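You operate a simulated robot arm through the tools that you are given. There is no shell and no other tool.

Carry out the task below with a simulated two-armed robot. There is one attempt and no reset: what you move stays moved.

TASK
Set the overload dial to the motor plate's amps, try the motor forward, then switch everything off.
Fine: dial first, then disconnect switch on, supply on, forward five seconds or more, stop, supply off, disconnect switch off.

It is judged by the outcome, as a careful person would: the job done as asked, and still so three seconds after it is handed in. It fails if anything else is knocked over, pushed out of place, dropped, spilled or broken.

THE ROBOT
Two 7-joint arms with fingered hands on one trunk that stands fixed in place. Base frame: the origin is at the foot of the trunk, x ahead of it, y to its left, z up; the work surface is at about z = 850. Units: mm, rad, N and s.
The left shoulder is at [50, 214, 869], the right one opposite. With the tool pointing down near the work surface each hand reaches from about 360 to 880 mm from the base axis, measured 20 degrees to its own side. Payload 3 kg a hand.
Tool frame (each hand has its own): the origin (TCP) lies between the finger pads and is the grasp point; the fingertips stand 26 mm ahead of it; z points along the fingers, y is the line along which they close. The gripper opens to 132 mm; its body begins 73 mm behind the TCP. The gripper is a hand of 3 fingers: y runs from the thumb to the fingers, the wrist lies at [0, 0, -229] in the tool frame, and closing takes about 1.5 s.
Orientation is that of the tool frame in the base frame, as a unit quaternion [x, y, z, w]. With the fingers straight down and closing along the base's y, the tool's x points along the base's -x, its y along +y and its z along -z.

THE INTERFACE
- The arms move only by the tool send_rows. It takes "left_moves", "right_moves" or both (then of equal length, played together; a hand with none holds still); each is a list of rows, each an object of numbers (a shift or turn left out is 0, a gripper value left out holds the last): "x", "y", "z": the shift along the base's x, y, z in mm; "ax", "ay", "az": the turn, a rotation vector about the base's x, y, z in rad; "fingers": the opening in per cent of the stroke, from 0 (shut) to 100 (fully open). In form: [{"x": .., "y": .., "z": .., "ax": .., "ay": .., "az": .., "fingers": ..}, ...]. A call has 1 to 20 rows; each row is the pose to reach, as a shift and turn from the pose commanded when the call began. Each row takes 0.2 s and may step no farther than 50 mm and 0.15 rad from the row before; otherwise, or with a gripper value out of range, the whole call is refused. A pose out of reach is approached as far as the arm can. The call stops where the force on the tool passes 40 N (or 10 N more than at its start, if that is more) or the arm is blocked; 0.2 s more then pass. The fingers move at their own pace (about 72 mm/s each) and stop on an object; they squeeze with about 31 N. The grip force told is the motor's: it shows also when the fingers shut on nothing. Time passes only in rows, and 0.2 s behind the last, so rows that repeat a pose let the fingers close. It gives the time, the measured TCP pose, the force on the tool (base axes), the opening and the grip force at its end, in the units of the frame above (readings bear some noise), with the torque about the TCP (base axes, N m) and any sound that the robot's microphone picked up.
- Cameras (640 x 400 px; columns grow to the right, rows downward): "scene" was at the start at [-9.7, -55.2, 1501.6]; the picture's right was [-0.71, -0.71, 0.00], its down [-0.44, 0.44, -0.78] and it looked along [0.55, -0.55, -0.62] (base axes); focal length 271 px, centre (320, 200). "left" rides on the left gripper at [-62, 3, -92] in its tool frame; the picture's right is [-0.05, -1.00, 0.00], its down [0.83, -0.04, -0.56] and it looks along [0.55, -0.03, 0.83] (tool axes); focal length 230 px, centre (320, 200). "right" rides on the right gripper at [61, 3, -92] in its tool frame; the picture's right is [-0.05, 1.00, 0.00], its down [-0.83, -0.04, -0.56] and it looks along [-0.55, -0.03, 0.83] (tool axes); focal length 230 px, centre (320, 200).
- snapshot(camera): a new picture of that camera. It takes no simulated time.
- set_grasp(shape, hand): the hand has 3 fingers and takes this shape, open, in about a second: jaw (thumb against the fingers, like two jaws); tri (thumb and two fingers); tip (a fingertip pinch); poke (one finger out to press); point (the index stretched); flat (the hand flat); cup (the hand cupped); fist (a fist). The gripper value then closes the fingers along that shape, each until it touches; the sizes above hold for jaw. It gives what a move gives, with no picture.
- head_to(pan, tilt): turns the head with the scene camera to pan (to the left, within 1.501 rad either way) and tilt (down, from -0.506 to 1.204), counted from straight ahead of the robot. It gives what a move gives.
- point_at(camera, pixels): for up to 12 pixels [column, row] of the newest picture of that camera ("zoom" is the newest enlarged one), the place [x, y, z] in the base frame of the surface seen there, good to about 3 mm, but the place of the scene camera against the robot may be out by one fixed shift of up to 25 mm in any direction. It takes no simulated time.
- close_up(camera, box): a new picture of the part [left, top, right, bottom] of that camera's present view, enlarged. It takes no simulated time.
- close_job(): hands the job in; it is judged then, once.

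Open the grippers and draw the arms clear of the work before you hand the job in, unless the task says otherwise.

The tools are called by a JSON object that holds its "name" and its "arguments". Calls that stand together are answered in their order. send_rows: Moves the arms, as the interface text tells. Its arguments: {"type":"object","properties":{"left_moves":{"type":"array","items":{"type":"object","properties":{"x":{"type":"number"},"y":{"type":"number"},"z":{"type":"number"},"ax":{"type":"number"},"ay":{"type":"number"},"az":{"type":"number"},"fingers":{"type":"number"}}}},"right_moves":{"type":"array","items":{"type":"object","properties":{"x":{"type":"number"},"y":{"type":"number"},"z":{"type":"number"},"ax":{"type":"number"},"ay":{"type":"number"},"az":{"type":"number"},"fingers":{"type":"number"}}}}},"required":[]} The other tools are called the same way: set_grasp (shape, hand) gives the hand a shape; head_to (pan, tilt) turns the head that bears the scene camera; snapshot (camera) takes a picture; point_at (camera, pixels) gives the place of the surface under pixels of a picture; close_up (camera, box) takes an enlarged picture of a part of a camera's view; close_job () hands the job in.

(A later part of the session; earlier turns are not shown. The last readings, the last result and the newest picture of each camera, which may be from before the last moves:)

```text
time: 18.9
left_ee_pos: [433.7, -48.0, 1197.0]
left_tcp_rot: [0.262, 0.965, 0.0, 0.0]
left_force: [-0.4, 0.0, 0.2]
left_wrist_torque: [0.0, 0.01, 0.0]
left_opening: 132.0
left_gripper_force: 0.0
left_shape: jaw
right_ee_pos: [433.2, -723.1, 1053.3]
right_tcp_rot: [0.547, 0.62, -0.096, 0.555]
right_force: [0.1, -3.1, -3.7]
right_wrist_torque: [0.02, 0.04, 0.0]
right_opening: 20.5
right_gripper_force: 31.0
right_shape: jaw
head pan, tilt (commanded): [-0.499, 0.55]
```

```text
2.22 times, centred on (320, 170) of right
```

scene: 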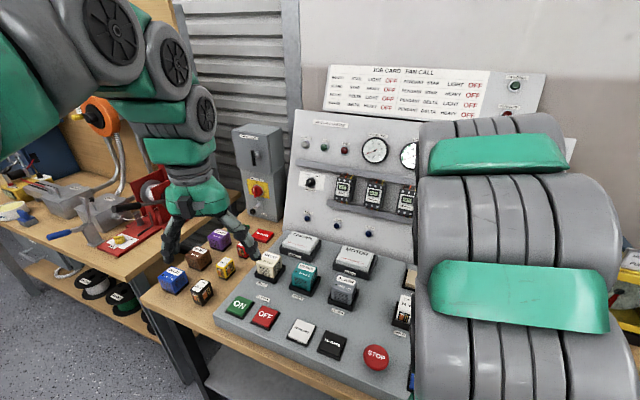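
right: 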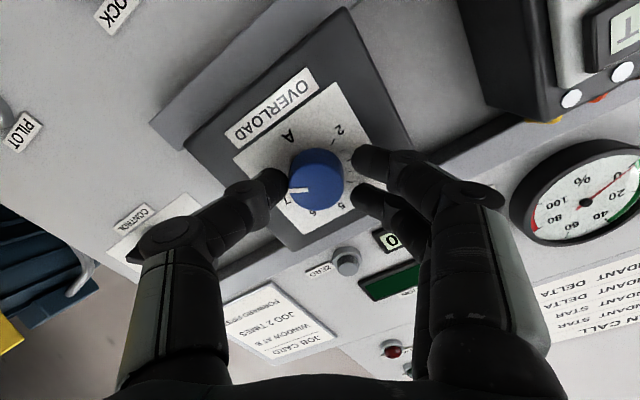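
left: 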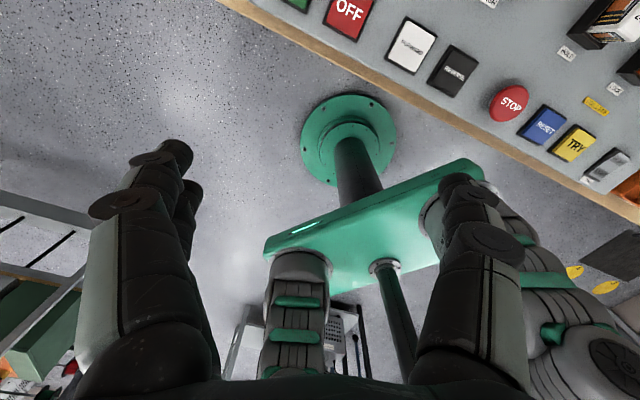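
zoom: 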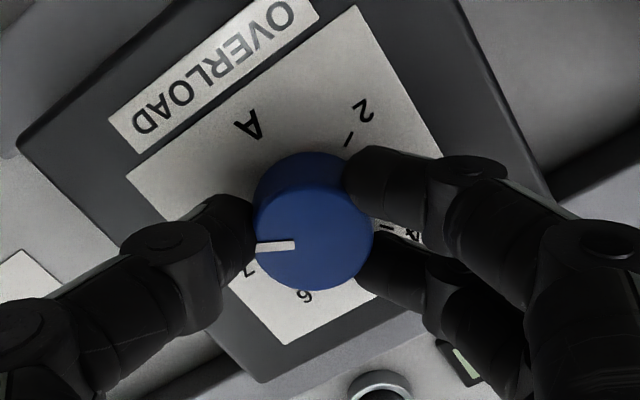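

The knob is held with 31 N between thumb and two fingers. I twist counter-clockwise (towards lower amps) by 0.65 rad first and listen/look.

{"name": "send_rows", "arguments": {"right_moves": [{"ax": -0.0753, "ay": 0.0948, "az": 0.0475}, {"ax": -0.1506, "ay": 0.1896, "az": 0.095}, {"ax": -0.2258, "ay": 0.2843, "az": 0.1424}, {"ax": -0.3011, "ay": 0.3791, "az": 0.1898}, {"ax": -0.3764, "ay": 0.4739, "az": 0.2373}]}}

{"name": "close_up", "arguments": {"camera": "right", "box": [200, 80, 440, 260]}}

{"name": "snapshot", "arguments": {"camera": "scene"}}

```text
time: 20.1
left_ee_pos: [432.9, -48.5, 1196.6]
left_tcp_rot: [0.263, 0.965, 0.0, 0.0]
left_force: [0.0, -0.2, -0.6]
left_wrist_torque: [0.0, -0.02, -0.02]
left_opening: 131.7
left_gripper_force: 0.0
left_shape: jaw
right_ee_pos: [432.8, -721.8, 1053.1]
right_tcp_rot: [0.32, 0.763, -0.269, 0.494]
right_force: [-1.9, -2.2, -16.2]
right_wrist_torque: [0.19, 0.15, -0.09]
right_opening: 20.2
right_gripper_force: 30.6
right_shape: jaw
head pan, tilt (commanded): [-0.499, 0.55]
```

```text
2.22 times, centred on (320, 170) of right
```

zoom: 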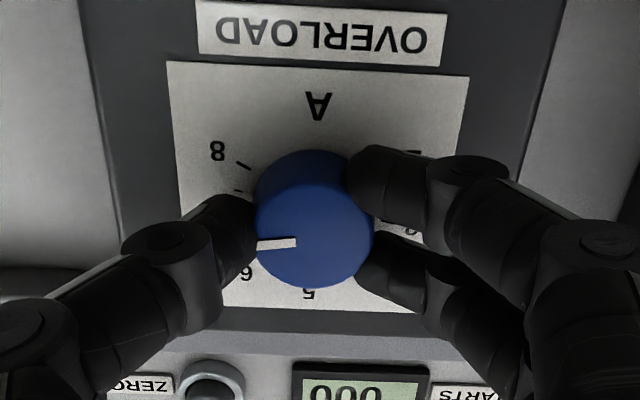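

```text
taken
```

scene: 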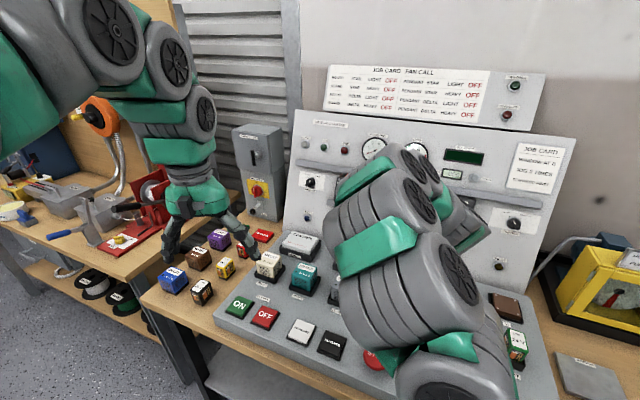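

The white mark moved together with the hand, so the knob is turning. The right elbow has come lower in the scene picture; I check its height over the panel before going on.

{"name": "point_at", "arguments": {"camera": "scene", "pixels": [[400, 330], [350, 270], [460, 320], [420, 240], [380, 365], [440, 370], [390, 180], [470, 350], [410, 385]]}}

{"name": "close_up", "arguments": {"camera": "scene", "box": [300, 150, 560, 400]}}

```text
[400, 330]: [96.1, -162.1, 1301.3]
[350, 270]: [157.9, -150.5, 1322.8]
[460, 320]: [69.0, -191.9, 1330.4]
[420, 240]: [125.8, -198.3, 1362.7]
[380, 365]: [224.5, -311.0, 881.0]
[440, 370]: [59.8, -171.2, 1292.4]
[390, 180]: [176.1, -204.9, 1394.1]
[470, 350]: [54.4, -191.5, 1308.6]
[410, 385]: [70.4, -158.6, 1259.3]
```

```text
1.60 times, centred on (430, 275) of scene
```

zoom: 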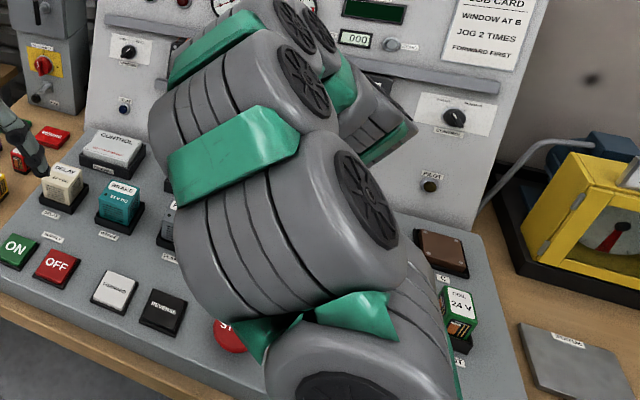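

The arm is at z≈1300, well above the panel. I continue the twist by another 0.7 rad.

{"name": "send_rows", "arguments": {"right_moves": [{"ax": -0.0811, "ay": 0.1021, "az": 0.0511}, {"ax": -0.1621, "ay": 0.2041, "az": 0.1022}, {"ax": -0.2432, "ay": 0.3062, "az": 0.1533}, {"ax": -0.3242, "ay": 0.4082, "az": 0.2044}, {"ax": -0.4053, "ay": 0.5103, "az": 0.2555}]}}

{"name": "close_up", "arguments": {"camera": "right", "box": [200, 80, 440, 260]}}

{"name": "snapshot", "arguments": {"camera": "scene"}}

```text
time: 21.3
left_ee_pos: [433.7, -49.7, 1197.2]
left_tcp_rot: [0.263, 0.965, -0.001, 0.0]
left_force: [0.3, -0.2, -0.6]
left_wrist_torque: [-0.02, 0.01, 0.02]
left_opening: 131.9
left_gripper_force: 0.1
left_shape: jaw
right_ee_pos: [431.3, -723.2, 1053.2]
right_tcp_rot: [0.04, 0.827, -0.422, 0.369]
right_force: [-17.9, -3.3, -21.9]
right_wrist_torque: [0.28, 0.32, -0.31]
right_opening: 20.1
right_gripper_force: 30.4
right_shape: jaw
head pan, tilt (commanded): [-0.499, 0.55]
```

```text
2.22 times, centred on (320, 170) of right
```

zoom: 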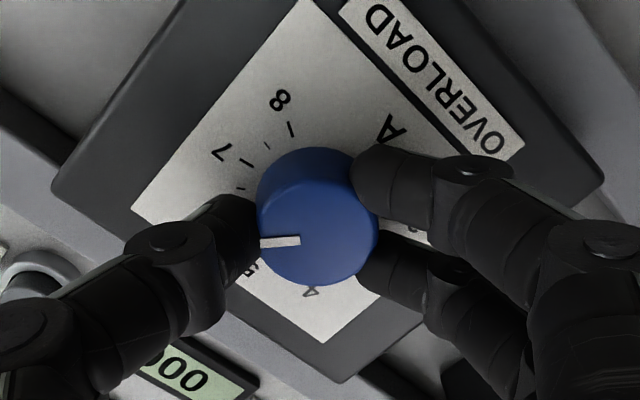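

```text
taken
```

scene: 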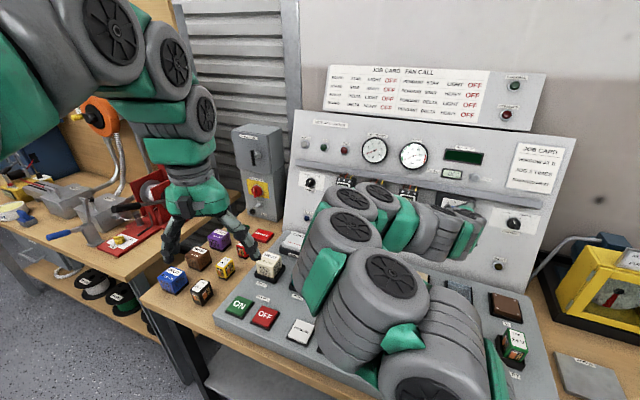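

The total twist is about 1.35 rad and the mark looks close to 6. I open the fingers, back off 20 mm and inspect the setting.

{"name": "send_rows", "arguments": {"right_moves": [{"fingers": 20}, {"fingers": 35}, {"fingers": 50}, {"fingers": 60}, {"fingers": 60}, {"x": -5.8, "y": 7.3, "z": 3.7}, {"x": -11.6, "y": 14.6, "z": 7.3}, {"x": -17.4, "y": 21.9, "z": 11}]}}

{"name": "snapshot", "arguments": {"camera": "right"}}

{"name": "close_up", "arguments": {"camera": "right", "box": [260, 100, 380, 220]}}

```text
time: 23.1
left_ee_pos: [434.1, -48.3, 1197.5]
left_tcp_rot: [0.261, 0.965, 0.0, 0.0]
left_force: [-0.6, 0.7, -0.7]
left_wrist_torque: [0.03, -0.01, 0.03]
left_opening: 131.7
left_gripper_force: 0.1
left_shape: jaw
right_ee_pos: [417.2, -708.3, 1063.4]
right_tcp_rot: [0.042, 0.823, -0.429, 0.371]
right_force: [0.0, -0.6, 0.0]
right_wrist_torque: [-0.02, -0.03, 0.02]
right_opening: 79.0
right_gripper_force: 0.1
right_shape: jaw
right hand out of reach, approached as far as the arm can: row 8
head pan, tilt (commanded): [-0.499, 0.55]
```

```text
taken
```

right: 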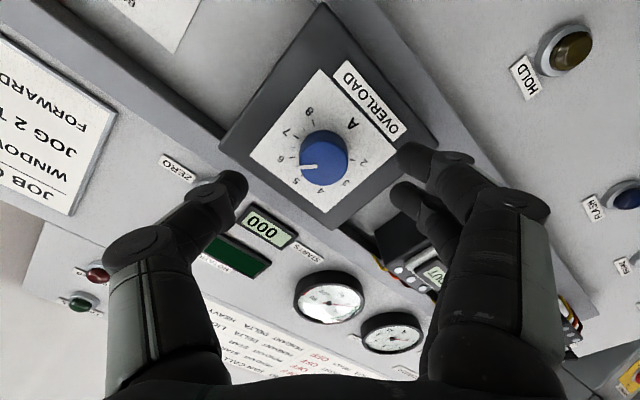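

```text
3.33 times, centred on (320, 160) of right
```

zoom: 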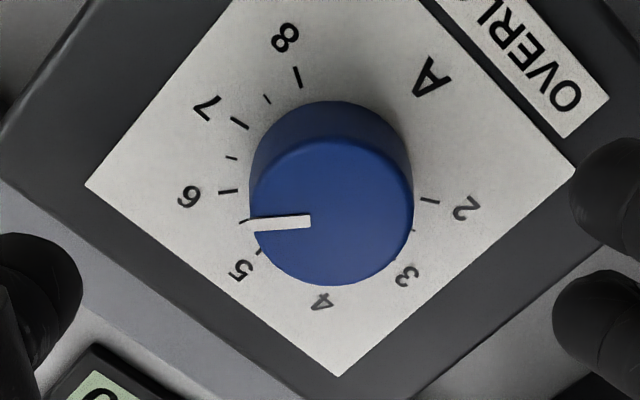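

Using the camera geometry on the ticks and mark, the dial now reads about 6.07, so it needs roughly 0.05 rad more counter-clockwise. I move back in, grip again and nudge it.

{"name": "send_rows", "arguments": {"right_moves": [{"x": 5, "y": -5.2, "z": -3.2}, {"x": 10, "y": -10.4, "z": -6.4}, {"x": 14.1, "y": -15.5, "z": -9.7}, {"x": 14.1, "y": -15.5, "z": -9.7, "fingers": 40}, {"x": 14.1, "y": -15.5, "z": -9.7, "fingers": 28}, {"x": 14.1, "y": -15.5, "z": -9.7, "fingers": 20}, {"x": 14.1, "y": -15.5, "z": -9.7, "fingers": 10}, {"x": 14.1, "y": -15.5, "z": -9.7, "fingers": 0}, {"x": 14.1, "y": -15.5, "z": -9.7, "fingers": 0}]}}

{"name": "close_up", "arguments": {"camera": "right", "box": [200, 80, 440, 260]}}

```text
time: 25.1
left_ee_pos: [433.2, -48.4, 1198.4]
left_tcp_rot: [0.263, 0.965, -0.001, 0.0]
left_force: [0.9, 1.0, -0.7]
left_wrist_torque: [-0.01, -0.02, -0.03]
left_opening: 131.8
left_gripper_force: 0.0
left_shape: jaw
right_ee_pos: [430.0, -714.3, 1054.6]
right_tcp_rot: [0.041, 0.826, -0.422, 0.371]
right_force: [-4.1, 3.9, 7.2]
right_wrist_torque: [-0.09, -0.07, -0.02]
right_opening: 19.1
right_gripper_force: 31.6
right_shape: jaw
head pan, tilt (commanded): [-0.499, 0.55]
```

```text
2.22 times, centred on (320, 170) of right
```

zoom: 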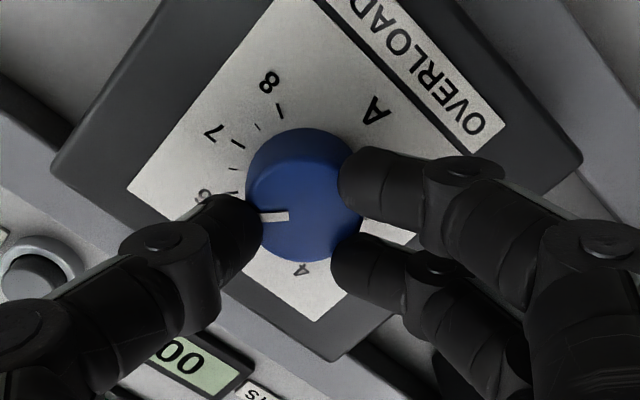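

The hand stopped about 8 mm short and 3 mm off axis, with only a shallow grip. I open slightly, correct the position and grip again.

{"name": "send_rows", "arguments": {"right_moves": [{"fingers": 20}, {"fingers": 35}, {"fingers": 40}, {"x": 1.7, "y": -3.8, "z": -0.5}, {"x": 3.5, "y": -7.6, "z": -1.0}, {"x": 3.5, "y": -7.6, "z": -1.0}]}}

{"name": "close_up", "arguments": {"camera": "right", "box": [200, 80, 440, 260]}}

```text
time: 26.5
left_ee_pos: [434.2, -48.3, 1196.5]
left_tcp_rot: [0.261, 0.965, 0.0, 0.0]
left_force: [0.7, 0.1, 0.1]
left_wrist_torque: [0.03, -0.01, -0.04]
left_opening: 131.9
left_gripper_force: 0.0
left_shape: jaw
right_ee_pos: [432.3, -723.6, 1053.6]
right_tcp_rot: [0.042, 0.826, -0.423, 0.37]
right_force: [-0.1, 0.6, 0.0]
right_wrist_torque: [-0.03, 0.01, 0.0]
right_opening: 52.3
right_gripper_force: 0.0
right_shape: jaw
head pan, tilt (commanded): [-0.499, 0.55]
```

```text
2.22 times, centred on (320, 170) of right
```

zoom: 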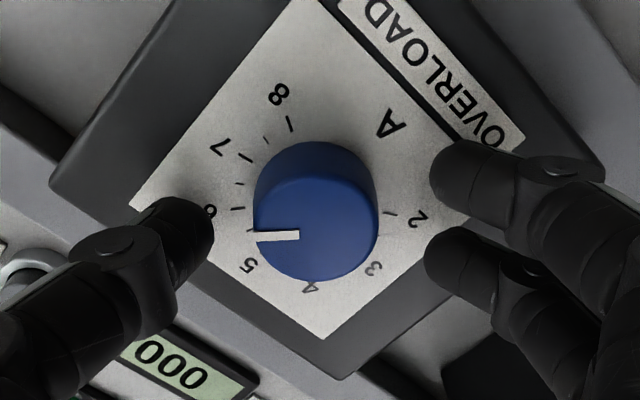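

Now the hand is centred (tips about 6 mm off the plate). I close on the knob and twist 0.055 rad more counter-clockwise, then release.

{"name": "send_rows", "arguments": {"right_moves": [{"fingers": 30}, {"fingers": 20}, {"fingers": 10}, {"fingers": 0}, {"fingers": 0}, {"ax": -0.0174, "ay": 0.0219, "az": 0.011}, {"ax": -0.0318, "ay": 0.0401, "az": 0.0201}, {"ax": -0.0318, "ay": 0.0401, "az": 0.0201}]}}

{"name": "send_rows", "arguments": {"right_moves": [{"fingers": 15}, {"fingers": 30}, {"fingers": 45}, {"fingers": 50}]}}

{"name": "close_up", "arguments": {"camera": "right", "box": [260, 100, 380, 220]}}

```text
time: 28.3
left_ee_pos: [433.5, -47.7, 1198.7]
left_tcp_rot: [0.261, 0.965, 0.0, 0.001]
left_force: [0.0, 0.4, -0.1]
left_wrist_torque: [-0.01, 0.01, 0.0]
left_opening: 132.0
left_gripper_force: 0.0
left_shape: jaw
right_ee_pos: [432.4, -723.0, 1053.0]
right_tcp_rot: [0.019, 0.827, -0.432, 0.359]
right_force: [-1.5, -2.2, 1.9]
right_wrist_torque: [-0.12, -0.04, -0.05]
right_opening: 20.0
right_gripper_force: 30.4
right_shape: jaw
head pan, tilt (commanded): [-0.499, 0.55]
```

```text
time: 29.3
left_ee_pos: [434.5, -49.2, 1197.1]
left_tcp_rot: [0.262, 0.965, 0.0, 0.001]
left_force: [-0.6, -0.5, -0.2]
left_wrist_torque: [-0.02, 0.0, -0.01]
left_opening: 132.0
left_gripper_force: 0.0
left_shape: jaw
right_ee_pos: [433.4, -723.9, 1053.1]
right_tcp_rot: [0.018, 0.827, -0.431, 0.359]
right_force: [-0.3, -0.3, 0.1]
right_wrist_torque: [-0.01, 0.0, 0.04]
right_opening: 65.5
right_gripper_force: 0.0
right_shape: jaw
head pan, tilt (commanded): [-0.499, 0.55]
```

```text
3.33 times, centred on (320, 160) of right
```

zoom: 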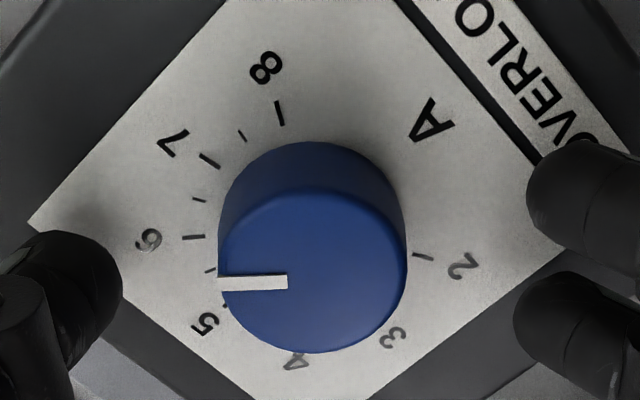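

The mark and the "6" tick look parallel but my geometry gives about 6.08, so the nudge hardly moved it. I grip again, and check the mark against the hand before twisting.

{"name": "send_rows", "arguments": {"right_moves": [{"fingers": 35}, {"fingers": 25}, {"fingers": 15}, {"fingers": 5}, {"fingers": 0}, {"fingers": 0}]}}

{"name": "close_up", "arguments": {"camera": "right", "box": [260, 100, 380, 220]}}

{"name": "send_rows", "arguments": {"right_moves": [{"ax": -0.0232, "ay": 0.0292, "az": 0.0146}, {"ax": -0.0463, "ay": 0.0583, "az": 0.0292}, {"ax": -0.0463, "ay": 0.0583, "az": 0.0292}]}}

{"name": "close_up", "arguments": {"camera": "right", "box": [260, 100, 380, 220]}}

```text
time: 30.7
left_ee_pos: [434.0, -47.6, 1197.7]
left_tcp_rot: [0.263, 0.965, 0.0, 0.0]
left_force: [0.3, 0.4, -0.7]
left_wrist_torque: [0.01, 0.02, -0.06]
left_opening: 132.0
left_gripper_force: 0.0
left_shape: jaw
right_ee_pos: [434.5, -723.7, 1054.3]
right_tcp_rot: [0.019, 0.827, -0.432, 0.359]
right_force: [1.2, -3.3, 2.3]
right_wrist_torque: [-0.1, -0.03, -0.03]
right_opening: 19.9
right_gripper_force: 30.9
right_shape: jaw
head pan, tilt (commanded): [-0.499, 0.55]
```

```text
3.33 times, centred on (320, 160) of right
```

zoom: 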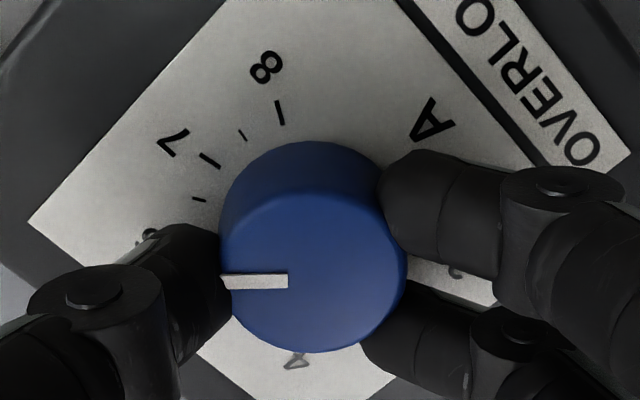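

```text
time: 31.5
left_ee_pos: [434.6, -47.7, 1198.1]
left_tcp_rot: [0.262, 0.965, 0.0, 0.0]
left_force: [0.1, 0.3, 0.3]
left_wrist_torque: [-0.01, 0.02, 0.01]
left_opening: 132.1
left_gripper_force: 0.1
left_shape: jaw
right_ee_pos: [432.9, -723.5, 1054.0]
right_tcp_rot: [-0.014, 0.827, -0.446, 0.342]
right_force: [-2.2, 0.0, -1.1]
right_wrist_torque: [0.07, 0.05, -0.08]
right_opening: 20.1
right_gripper_force: 30.8
right_shape: jaw
head pan, tilt (commanded): [-0.499, 0.55]
```

```text
3.33 times, centred on (320, 160) of right
```

zoom: 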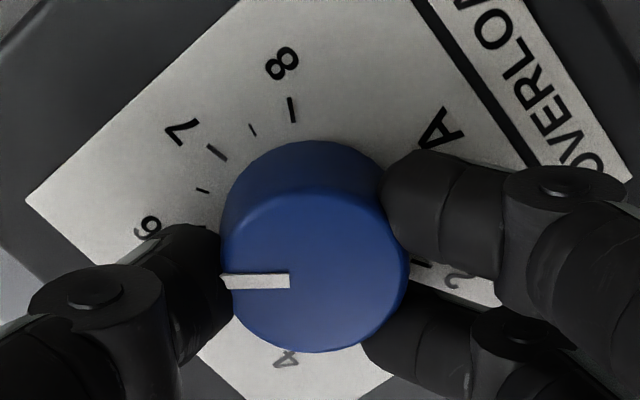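

Now the mark stayed with the hand while the plate turned by ~4.6°, so the knob moved. I release and re-read.

{"name": "send_rows", "arguments": {"right_moves": [{"fingers": 15}, {"fingers": 30}, {"fingers": 45}, {"fingers": 55}, {"fingers": 60}]}}

{"name": "close_up", "arguments": {"camera": "right", "box": [260, 100, 380, 220]}}

```text
time: 32.7
left_ee_pos: [433.7, -49.3, 1197.8]
left_tcp_rot: [0.262, 0.965, 0.0, 0.0]
left_force: [-0.2, -1.1, 0.6]
left_wrist_torque: [0.02, 0.0, 0.04]
left_opening: 131.9
left_gripper_force: 0.0
left_shape: jaw
right_ee_pos: [433.6, -723.1, 1054.5]
right_tcp_rot: [-0.014, 0.826, -0.447, 0.342]
right_force: [0.2, -0.1, -0.7]
right_wrist_torque: [0.0, -0.01, -0.03]
right_opening: 78.5
right_gripper_force: 0.1
right_shape: jaw
head pan, tilt (commanded): [-0.499, 0.55]
```

```text
3.33 times, centred on (320, 160) of right
```

zoom: 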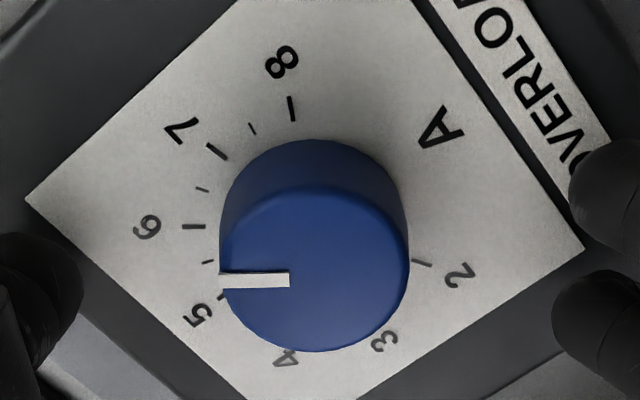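

The dial now reads about 5.97, i.e. on the 6 tick. I back the right hand off from the dial and untwist it to neutral.

{"name": "send_rows", "arguments": {"right_moves": [{"x": -5.8, "y": 7.3, "z": 3.7}, {"x": -11.6, "y": 14.6, "z": 7.3}, {"x": -2, "y": 38, "z": 24}, {"x": 8, "y": 60, "z": 40, "ax": 0.077, "ay": -0.097, "az": -0.048}, {"x": 16.4, "y": 83, "z": 55.5, "ax": 0.154, "ay": -0.194, "az": -0.097}, {"x": 16.4, "y": 83, "z": 55.5, "ax": 0.231, "ay": -0.291, "az": -0.145}, {"x": 16.4, "y": 83, "z": 55.5, "ax": 0.308, "ay": -0.387, "az": -0.194}, {"x": 16.4, "y": 83, "z": 55.5, "ax": 0.385, "ay": -0.484, "az": -0.242}, {"x": 16.4, "y": 83, "z": 55.5, "ax": 0.462, "ay": -0.581, "az": -0.291}, {"x": 16.4, "y": 83, "z": 55.5, "ax": 0.539, "ay": -0.678, "az": -0.339}]}}

{"name": "snapshot", "arguments": {"camera": "right"}}

{"name": "snapshot", "arguments": {"camera": "scene"}}

```text
time: 34.9
left_ee_pos: [434.8, -49.1, 1196.7]
left_tcp_rot: [0.262, 0.965, 0.0, 0.0]
left_force: [-0.4, 0.4, -1.0]
left_wrist_torque: [0.0, 0.0, 0.01]
left_opening: 131.9
left_gripper_force: 0.0
left_shape: jaw
right_ee_pos: [449.4, -639.5, 1109.1]
right_tcp_rot: [0.357, 0.746, -0.244, 0.506]
right_force: [-0.3, 0.1, 0.1]
right_wrist_torque: [0.02, -0.03, -0.01]
right_opening: 78.6
right_gripper_force: 0.2
right_shape: jaw
head pan, tilt (commanded): [-0.499, 0.55]
```

```text
taken
```

right: 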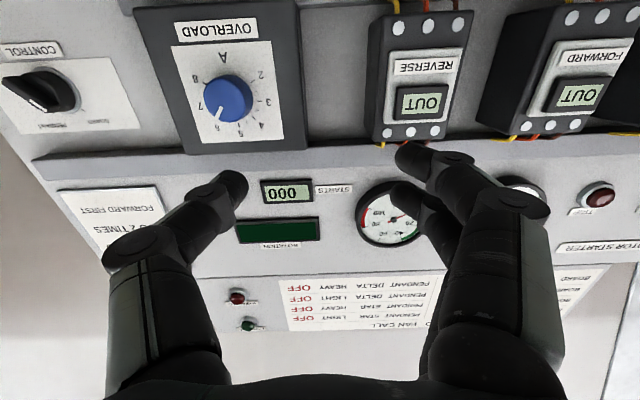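

```text
taken
```

scene: 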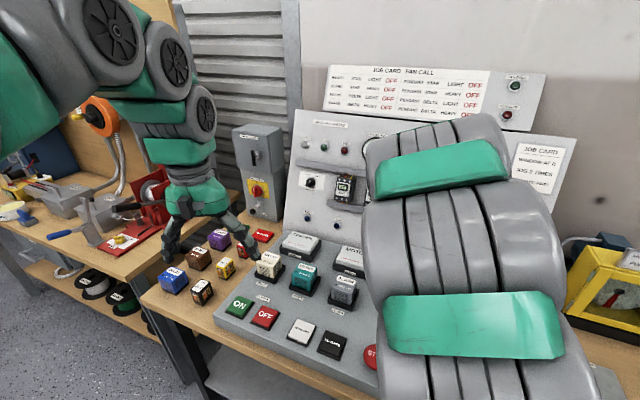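

I zoom in on the dial from this view to check the setting once more.

{"name": "close_up", "arguments": {"camera": "right", "box": [170, 40, 290, 150]}}

```text
3.64 times, centred on (230, 95) of right
```

zoom: 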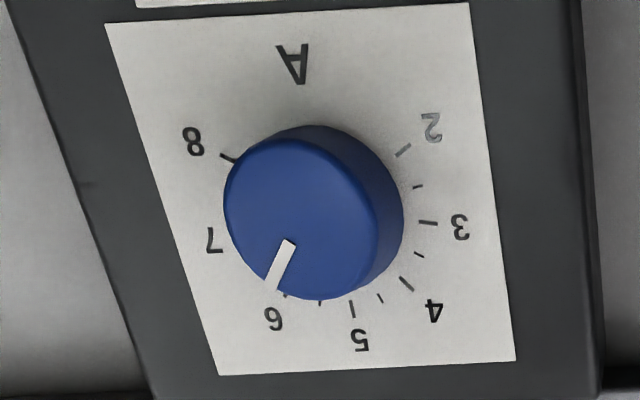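

To be more certain of the reading, I take a stronger enlargement of the knob.

{"name": "close_up", "arguments": {"camera": "right", "box": [194, 70, 274, 135]}}

```text
6.15 times, centred on (234, 102) of right
```

zoom: 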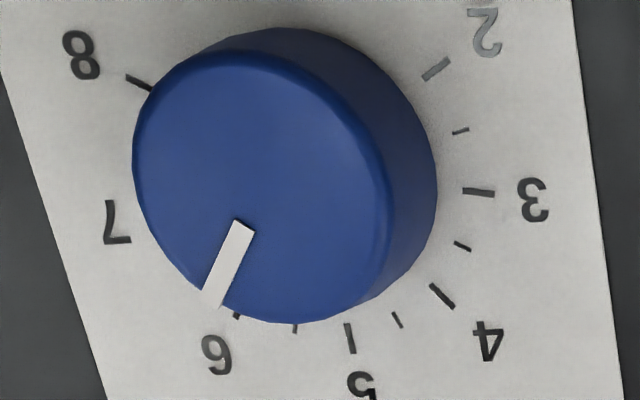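

The mark reads within about 0.05–0.07 A of 6, good. Next I get heights of the tall parts near the arm's path to the disconnect, from the scene picture.

{"name": "point_at", "arguments": {"camera": "scene", "pixels": [[268, 258], [304, 272], [300, 240], [345, 285], [258, 188], [258, 145], [218, 240], [200, 285], [260, 238], [280, 215], [350, 255], [240, 300]]}}

{"name": "send_rows", "arguments": {"left_moves": [{"y": 40, "z": 10}, {"y": 80, "z": 20}, {"y": 120, "z": 30}, {"y": 160, "z": 40}, {"y": 200, "z": 50}, {"y": 240, "z": 60, "x": -20}]}}

{"name": "snapshot", "arguments": {"camera": "scene"}}

```text
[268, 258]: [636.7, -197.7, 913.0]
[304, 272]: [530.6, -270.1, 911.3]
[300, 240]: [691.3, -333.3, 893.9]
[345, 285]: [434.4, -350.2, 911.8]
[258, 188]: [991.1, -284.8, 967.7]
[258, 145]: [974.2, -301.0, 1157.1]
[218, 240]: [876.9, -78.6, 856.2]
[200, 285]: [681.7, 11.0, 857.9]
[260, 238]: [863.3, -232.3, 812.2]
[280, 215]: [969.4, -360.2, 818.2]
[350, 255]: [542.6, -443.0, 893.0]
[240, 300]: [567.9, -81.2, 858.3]
```

```text
time: 36.3
left_ee_pos: [413.1, 191.3, 1259.6]
left_tcp_rot: [0.262, 0.965, 0.0, 0.0]
left_force: [0.4, -0.4, -0.4]
left_wrist_torque: [0.0, -0.01, 0.04]
left_opening: 131.7
left_gripper_force: 0.0
left_shape: jaw
right_ee_pos: [449.5, -641.0, 1109.4]
right_tcp_rot: [0.357, 0.746, -0.244, 0.506]
right_force: [-0.3, 0.1, 0.0]
right_wrist_torque: [0.04, -0.03, 0.01]
right_opening: 78.6
right_gripper_force: 0.1
right_shape: jaw
head pan, tilt (commanded): [-0.499, 0.55]
```

```text
taken
```

scene: 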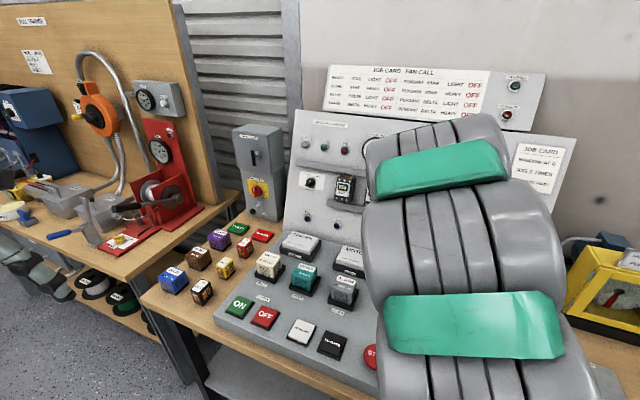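

With the left arm away the disconnect is clear. I move the right hand along in front of the board to a standoff before the disconnect, turning and levelling it on the way.

{"name": "send_rows", "arguments": {"right_moves": [{"x": 30, "y": 34.5, "z": -1, "ax": -0.011, "ay": -0.012, "az": 0.036}, {"x": 60, "y": 69, "z": -2, "ax": -0.023, "ay": -0.024, "az": 0.072}, {"x": 90, "y": 103, "z": -4, "ax": -0.034, "ay": -0.036, "az": 0.108}, {"x": 120, "y": 138, "z": -5, "ax": -0.046, "ay": -0.047, "az": 0.144}, {"x": 150, "y": 172, "z": -6, "ax": -0.057, "ay": -0.059, "az": 0.18}, {"x": 180, "y": 207, "z": -8, "ax": -0.069, "ay": -0.071, "az": 0.216}, {"x": 210, "y": 241, "z": -9, "ax": -0.08, "ay": -0.083, "az": 0.252}, {"x": 242, "y": 268, "z": -22, "ax": -0.08, "ay": -0.083, "az": 0.252}, {"x": 274, "y": 295, "z": -36, "ax": -0.08, "ay": -0.083, "az": 0.252}, {"x": 306, "y": 322, "z": -50, "ax": -0.08, "ay": -0.083, "az": 0.252}, {"x": 338, "y": 350, "z": -64, "ax": -0.08, "ay": -0.083, "az": 0.252}, {"x": 370, "y": 377, "z": -78, "ax": -0.08, "ay": -0.083, "az": 0.252}, {"x": 402, "y": 404, "z": -92, "ax": -0.08, "ay": -0.083, "az": 0.252}, {"x": 430, "y": 430, "z": -105, "ax": -0.08, "ay": -0.083, "az": 0.252}]}}

{"name": "snapshot", "arguments": {"camera": "right"}}

{"name": "snapshot", "arguments": {"camera": "scene"}}

```text
time: 39.3
left_ee_pos: [413.8, 190.0, 1257.8]
left_tcp_rot: [0.262, 0.965, 0.0, 0.001]
left_force: [-0.4, -0.4, 0.7]
left_wrist_torque: [0.01, 0.04, -0.01]
left_opening: 131.9
left_gripper_force: 0.1
left_shape: jaw
right_ee_pos: [882.1, -214.2, 1003.2]
right_tcp_rot: [0.25, 0.753, -0.194, 0.577]
right_force: [0.8, 0.7, -0.4]
right_wrist_torque: [0.02, -0.02, 0.0]
right_opening: 79.1
right_gripper_force: 0.0
right_shape: jaw
right hand out of reach, approached as far as the arm can: row 1, 2
head pan, tilt (commanded): [-0.499, 0.55]
```

```text
taken
```

right: 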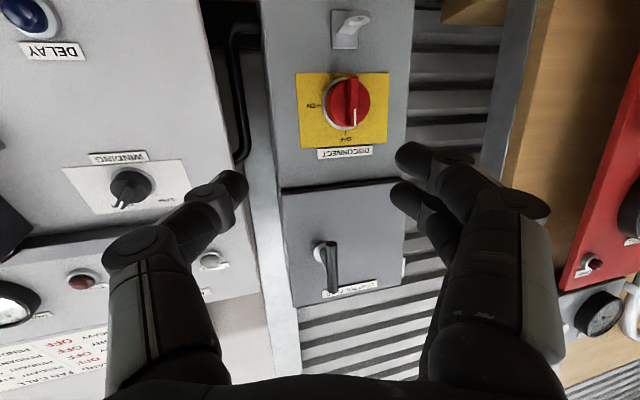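

```text
taken
```

scene: 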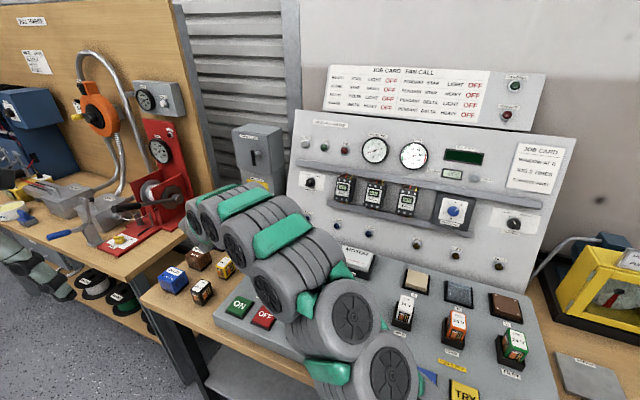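

The hand is in front of the disconnect; its red knob is at (347,103) in the wrist picture. I measure it, and zoom the overload dial in the now-clear scene view.

{"name": "point_at", "arguments": {"camera": "right", "pixels": [[354, 105], [335, 100], [305, 80], [380, 80], [310, 140], [380, 140], [355, 90], [354, 120], [345, 20], [355, 255], [325, 190], [372, 105]]}}

{"name": "close_up", "arguments": {"camera": "right", "box": [290, 60, 400, 160]}}

{"name": "close_up", "arguments": {"camera": "scene", "box": [435, 190, 475, 230]}}

{"name": "close_up", "arguments": {"camera": "scene", "box": [180, 170, 340, 300]}}

```text
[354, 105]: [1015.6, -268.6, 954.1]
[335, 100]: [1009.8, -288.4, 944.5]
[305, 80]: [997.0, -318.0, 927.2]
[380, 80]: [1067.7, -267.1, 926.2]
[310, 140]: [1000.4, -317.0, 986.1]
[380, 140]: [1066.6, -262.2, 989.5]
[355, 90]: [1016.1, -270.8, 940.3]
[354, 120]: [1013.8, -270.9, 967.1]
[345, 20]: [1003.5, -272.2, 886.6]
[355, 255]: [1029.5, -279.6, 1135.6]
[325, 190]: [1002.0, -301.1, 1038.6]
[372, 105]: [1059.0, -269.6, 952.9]
```

```text
4.00 times, centred on (345, 110) of right
```

zoom: 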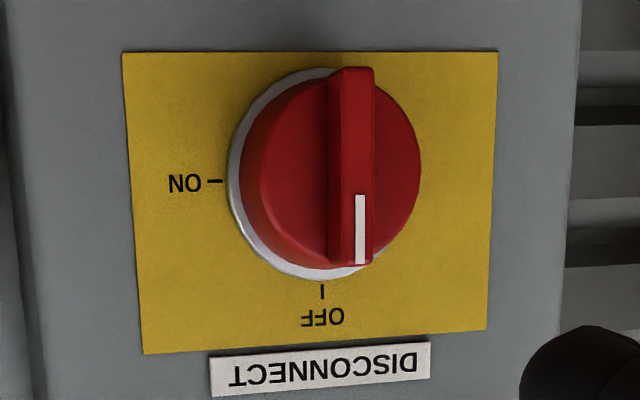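

```text
10.00 times, centred on (455, 210) of scene
```

zoom: 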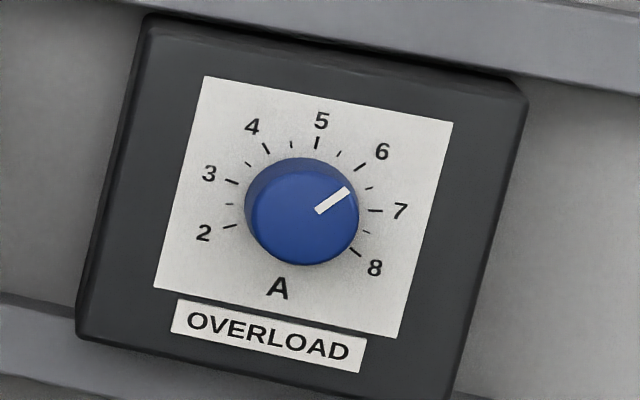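

```text
3.08 times, centred on (260, 235) of scene
```

zoom: 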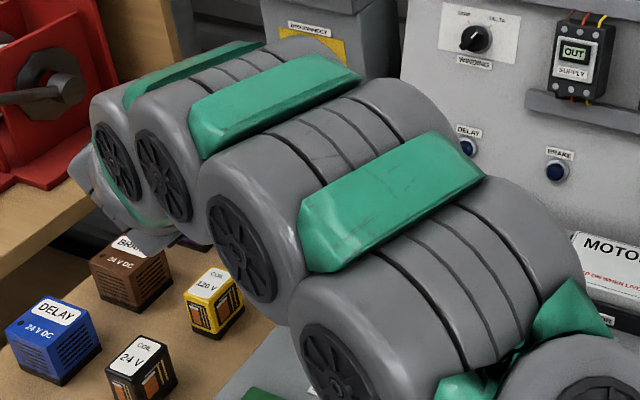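

The dial mark in the scene view is parallel to the "6" tick. The disconnect knob axis meets its plate at about (1034,−290,953), the vertical bar standing 29 mm off it with the white mark at OFF. I move to a squarer pose about 40 mm short of gripping it.

{"name": "send_rows", "arguments": {"right_moves": [{"x": 30, "y": -4, "z": -15, "ax": -0.039, "ay": -0.044, "az": -0.053}, {"x": 60, "y": -8, "z": -30, "ax": -0.077, "ay": -0.087, "az": -0.106}, {"x": 97, "y": -12, "z": -46.7, "ax": -0.116, "ay": -0.131, "az": -0.159}, {"x": 97, "y": -12, "z": -46.7, "ax": -0.116, "ay": -0.131, "az": -0.159}]}}

{"name": "snapshot", "arguments": {"camera": "right"}}

{"name": "snapshot", "arguments": {"camera": "scene"}}

```text
time: 40.3
left_ee_pos: [412.5, 190.5, 1258.1]
left_tcp_rot: [0.262, 0.965, 0.0, 0.0]
left_force: [-0.7, 0.2, -0.7]
left_wrist_torque: [0.01, 0.01, 0.0]
left_opening: 131.9
left_gripper_force: 0.0
left_shape: jaw
right_ee_pos: [979.3, -224.0, 957.0]
right_tcp_rot: [0.287, 0.678, -0.265, 0.622]
right_force: [0.1, 0.8, 0.7]
right_wrist_torque: [-0.04, -0.01, 0.0]
right_opening: 78.6
right_gripper_force: 0.1
right_shape: jaw
head pan, tilt (commanded): [-0.499, 0.55]
```

```text
taken
```

right: 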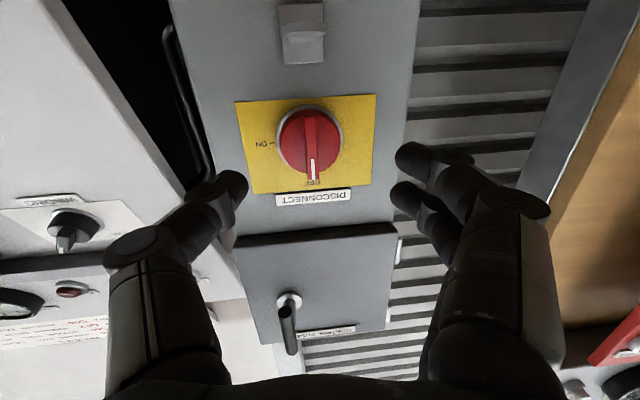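

```text
taken
```

scene: 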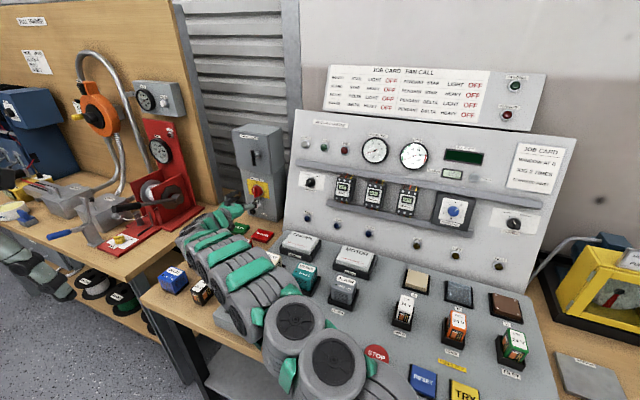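

The arm looks low over the bench's loose blocks in the scene picture. I measure the heights along the arm before continuing.

{"name": "point_at", "arguments": {"camera": "scene", "pixels": [[215, 245], [240, 270], [265, 275], [280, 300], [300, 310], [230, 320], [190, 240], [205, 265], [340, 360], [250, 310], [195, 268], [200, 292]]}}

{"name": "close_up", "arguments": {"camera": "scene", "box": [150, 180, 350, 340]}}

```text
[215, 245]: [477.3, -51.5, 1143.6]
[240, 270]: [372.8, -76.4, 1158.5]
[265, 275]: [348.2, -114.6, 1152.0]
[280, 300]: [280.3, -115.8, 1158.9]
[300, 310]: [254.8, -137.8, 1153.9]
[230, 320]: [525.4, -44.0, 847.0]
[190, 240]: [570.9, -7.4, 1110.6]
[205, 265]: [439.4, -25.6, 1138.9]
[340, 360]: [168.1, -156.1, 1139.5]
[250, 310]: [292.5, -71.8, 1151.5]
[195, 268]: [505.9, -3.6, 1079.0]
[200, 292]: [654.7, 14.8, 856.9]
```

```text
2.50 times, centred on (250, 260) of scene
```

zoom: 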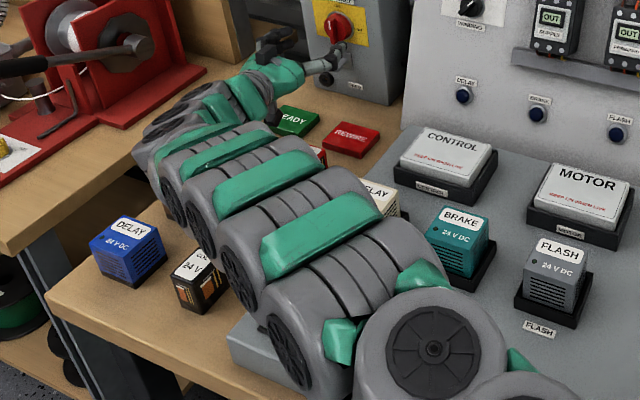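

The arm's top is at z≈1080–1150 and clear of the panel. I zoom in on the knob to check the alignment.

{"name": "close_up", "arguments": {"camera": "right", "box": [250, 90, 390, 200]}}

{"name": "point_at", "arguments": {"camera": "right", "pixels": [[312, 145], [312, 125], [312, 175], [290, 145], [333, 140], [260, 145], [365, 130], [250, 180], [355, 175]]}}

```text
3.64 times, centred on (320, 145) of right
```

zoom: 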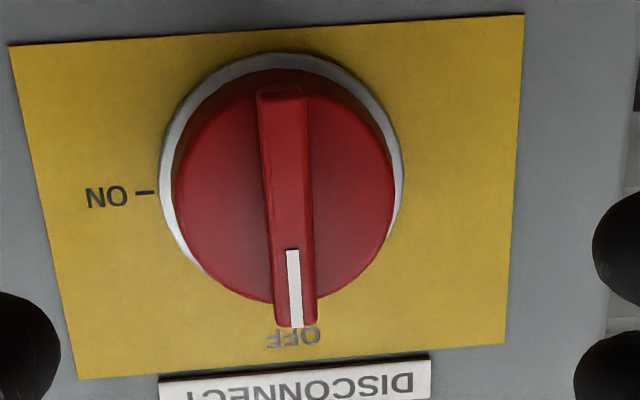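

```text
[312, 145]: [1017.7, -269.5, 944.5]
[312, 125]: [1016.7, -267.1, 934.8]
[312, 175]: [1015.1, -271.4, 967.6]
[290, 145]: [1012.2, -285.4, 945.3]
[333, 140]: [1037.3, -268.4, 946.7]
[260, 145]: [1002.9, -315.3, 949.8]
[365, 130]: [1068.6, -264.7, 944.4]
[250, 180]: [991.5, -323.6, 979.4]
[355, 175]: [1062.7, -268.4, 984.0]
```

The bar's centre is 59 mm ahead and 4.8 mm off axis. I shift sideways and advance so the tips pass about 10 mm beyond the bar's front.

{"name": "send_rows", "arguments": {"right_moves": [{"x": -3.4, "y": -3.3, "z": -1, "fingers": 50}, {"x": 6.2, "y": -13.3, "z": -2.2}, {"x": 15.8, "y": -23.3, "z": -3.4}, {"x": 20.6, "y": -28.3, "z": -4}, {"x": 25.5, "y": -33.4, "z": -4.6}, {"x": 25.5, "y": -33.4, "z": -4.6}]}}

{"name": "snapshot", "arguments": {"camera": "right"}}

```text
time: 41.7
left_ee_pos: [413.0, 191.0, 1258.9]
left_tcp_rot: [0.262, 0.965, 0.0, -0.001]
left_force: [-0.5, 0.2, 1.4]
left_wrist_torque: [0.0, 0.0, 0.01]
left_opening: 132.2
left_gripper_force: 0.0
left_shape: jaw
right_ee_pos: [1003.6, -256.6, 953.2]
right_tcp_rot: [0.286, 0.68, -0.264, 0.622]
right_force: [-0.4, 0.5, -0.4]
right_wrist_torque: [-0.01, 0.03, 0.01]
right_opening: 66.5
right_gripper_force: 0.0
right_shape: jaw
head pan, tilt (commanded): [-0.499, 0.55]
```

```text
taken
```

right: 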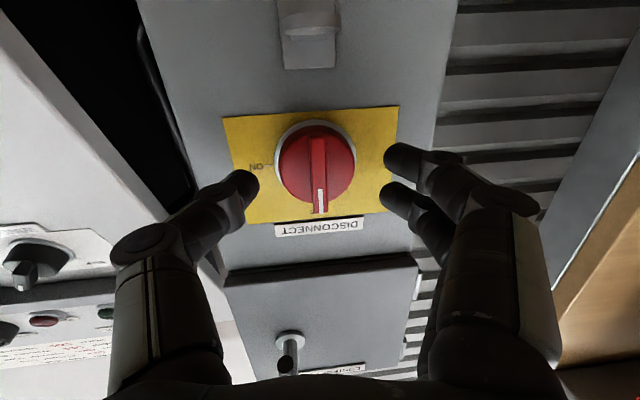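

The bar is centred at (319,175) between thumb and fingers, and the pose was reachable. I close the fingers on the bar.

{"name": "send_rows", "arguments": {"right_moves": [{"fingers": 35}, {"fingers": 22}, {"fingers": 12}, {"fingers": 5}, {"fingers": 0}, {"fingers": 0}]}}

{"name": "close_up", "arguments": {"camera": "right", "box": [230, 100, 410, 230]}}

```text
time: 43.1
left_ee_pos: [414.4, 190.2, 1257.2]
left_tcp_rot: [0.262, 0.965, -0.001, 0.0]
left_force: [-0.3, 0.7, -0.1]
left_wrist_torque: [0.01, -0.01, -0.02]
left_opening: 131.9
left_gripper_force: 0.0
left_shape: jaw
right_ee_pos: [1001.3, -256.2, 951.7]
right_tcp_rot: [0.287, 0.679, -0.266, 0.622]
right_force: [-6.3, 3.9, -0.8]
right_wrist_torque: [0.05, 0.07, 0.01]
right_opening: 3.1
right_gripper_force: 30.7
right_shape: jaw
head pan, tilt (commanded): [-0.499, 0.55]
```

```text
3.08 times, centred on (320, 165) of right
```

zoom: 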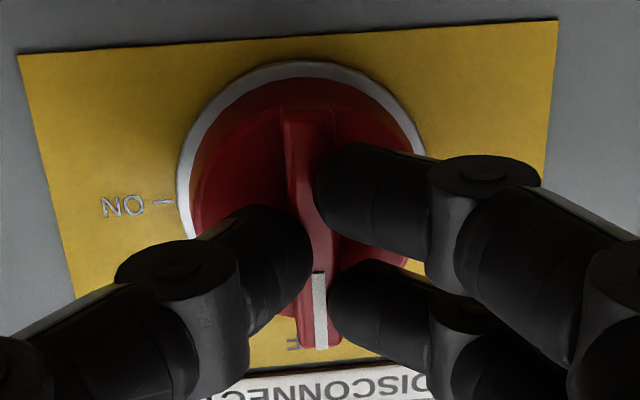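

The bar is pinched with about 31 N. I roll the hand clockwise (towards ON) about the tool axis, half way first.

{"name": "send_rows", "arguments": {"right_moves": [{"ax": 0.09, "ay": -0.0931, "az": -0.011}, {"ax": 0.18, "ay": -0.1862, "az": -0.022}, {"ax": 0.2695, "ay": -0.2792, "az": -0.033}, {"ax": 0.359, "ay": -0.3723, "az": -0.044}, {"ax": 0.449, "ay": -0.4654, "az": -0.055}, {"ax": 0.539, "ay": -0.5585, "az": -0.066}]}}

{"name": "close_up", "arguments": {"camera": "right", "box": [230, 100, 410, 230]}}

{"name": "snapshot", "arguments": {"camera": "scene"}}

```text
time: 44.5
left_ee_pos: [413.4, 190.7, 1257.8]
left_tcp_rot: [0.261, 0.965, 0.0, 0.001]
left_force: [-0.1, -0.1, 0.6]
left_wrist_torque: [-0.01, 0.0, 0.03]
left_opening: 131.9
left_gripper_force: 0.0
left_shape: jaw
right_ee_pos: [1002.5, -255.9, 953.3]
right_tcp_rot: [0.524, 0.518, -0.009, 0.676]
right_force: [-11.5, 5.2, -0.6]
right_wrist_torque: [0.0, 0.04, -0.04]
right_opening: 3.6
right_gripper_force: 31.7
right_shape: jaw
head pan, tilt (commanded): [-0.499, 0.55]
```

```text
3.08 times, centred on (320, 165) of right
```

zoom: 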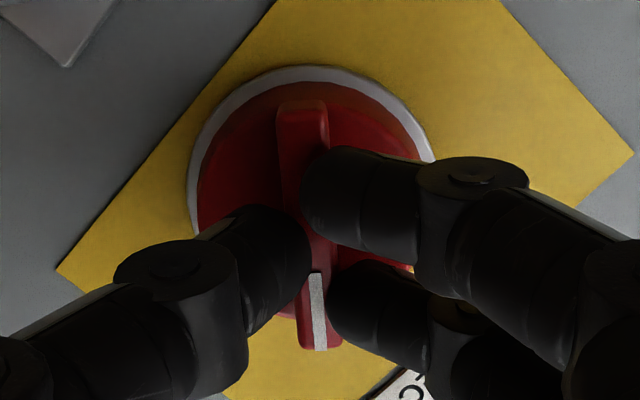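

```text
taken
```

scene: 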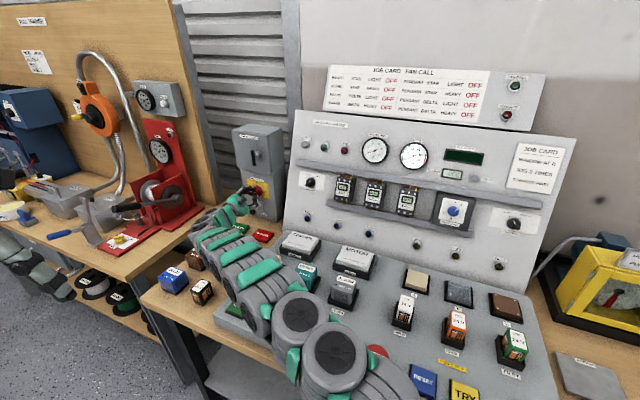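

The knob follows the hand (mark still between the fingers). I roll the remaining 0.8 rad to ON.

{"name": "send_rows", "arguments": {"right_moves": [{"ax": 0.0933, "ay": -0.0967, "az": -0.0115}, {"ax": 0.1866, "ay": -0.1933, "az": -0.023}, {"ax": 0.2799, "ay": -0.29, "az": -0.0344}, {"ax": 0.3731, "ay": -0.3866, "az": -0.0459}, {"ax": 0.4664, "ay": -0.4833, "az": -0.0574}, {"ax": 0.5597, "ay": -0.58, "az": -0.0689}]}}

{"name": "close_up", "arguments": {"camera": "right", "box": [230, 100, 410, 230]}}

{"name": "snapshot", "arguments": {"camera": "scene"}}

```text
time: 45.9
left_ee_pos: [413.6, 188.9, 1258.1]
left_tcp_rot: [0.263, 0.965, -0.001, 0.0]
left_force: [0.0, 0.0, 0.0]
left_wrist_torque: [0.01, -0.03, -0.02]
left_opening: 131.8
left_gripper_force: 0.1
left_shape: jaw
right_ee_pos: [1001.3, -256.3, 953.4]
right_tcp_rot: [0.685, 0.271, 0.258, 0.625]
right_force: [-28.9, 8.6, 2.1]
right_wrist_torque: [-0.05, -0.03, -0.14]
right_opening: 4.5
right_gripper_force: 31.1
right_shape: jaw
head pan, tilt (commanded): [-0.499, 0.55]
```

```text
3.08 times, centred on (320, 165) of right
```

zoom: 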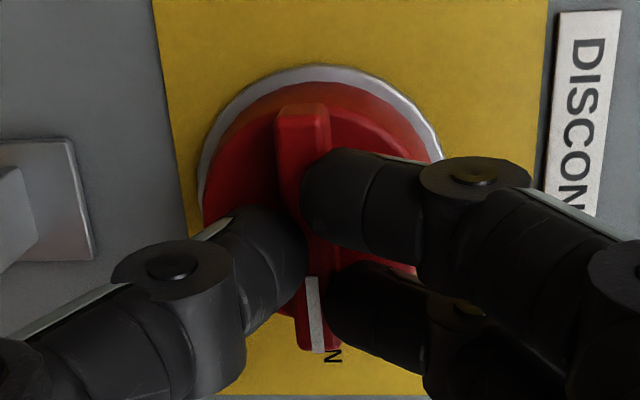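

```text
taken
```

scene: 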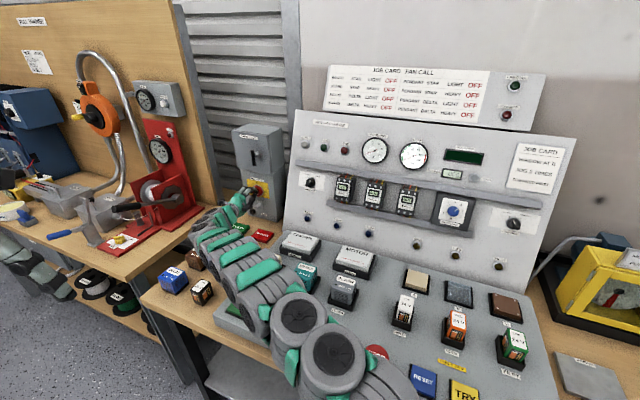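

The mark now points at ON ("N" visible next to it). I open the fingers and back off about 45 mm to look.

{"name": "send_rows", "arguments": {"right_moves": [{"fingers": 12}, {"fingers": 25}, {"fingers": 38}, {"fingers": 50}, {"fingers": 50}, {"x": -10, "y": 10.5, "z": 1.3}, {"x": -20, "y": 21, "z": 2.6}, {"x": -32, "y": 33, "z": 4}]}}

{"name": "snapshot", "arguments": {"camera": "right"}}

{"name": "close_up", "arguments": {"camera": "scene", "box": [230, 160, 310, 230]}}

```text
time: 47.7
left_ee_pos: [412.0, 190.6, 1257.8]
left_tcp_rot: [0.262, 0.965, 0.001, 0.0]
left_force: [-0.7, -0.3, 0.2]
left_wrist_torque: [-0.01, -0.02, 0.02]
left_opening: 131.8
left_gripper_force: 0.1
left_shape: jaw
right_ee_pos: [969.1, -223.0, 957.5]
right_tcp_rot: [0.685, 0.271, 0.259, 0.625]
right_force: [0.1, 0.3, 0.1]
right_wrist_torque: [0.02, -0.02, 0.04]
right_opening: 65.3
right_gripper_force: 0.0
right_shape: jaw
head pan, tilt (commanded): [-0.499, 0.55]
```

```text
taken
```

right: 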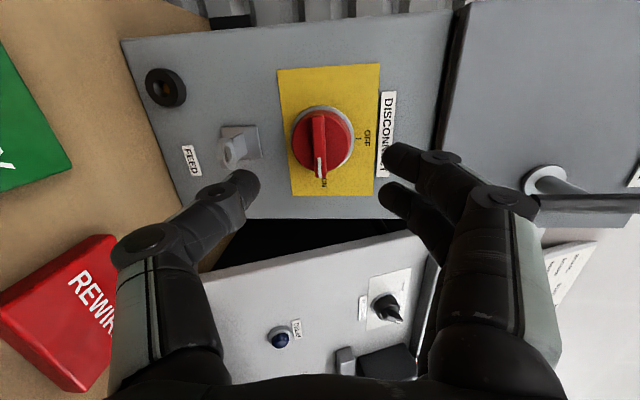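

```text
5.71 times, centred on (270, 195) of scene
```

zoom: 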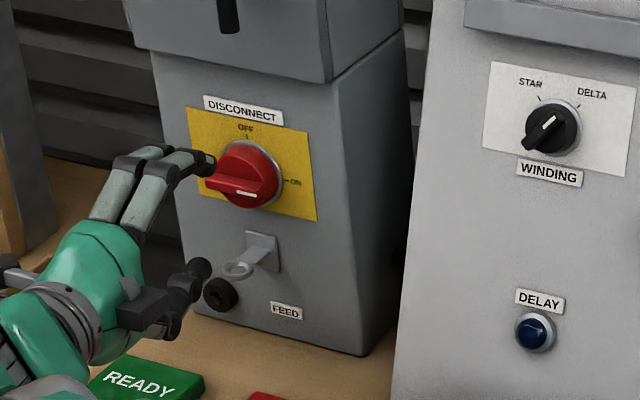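

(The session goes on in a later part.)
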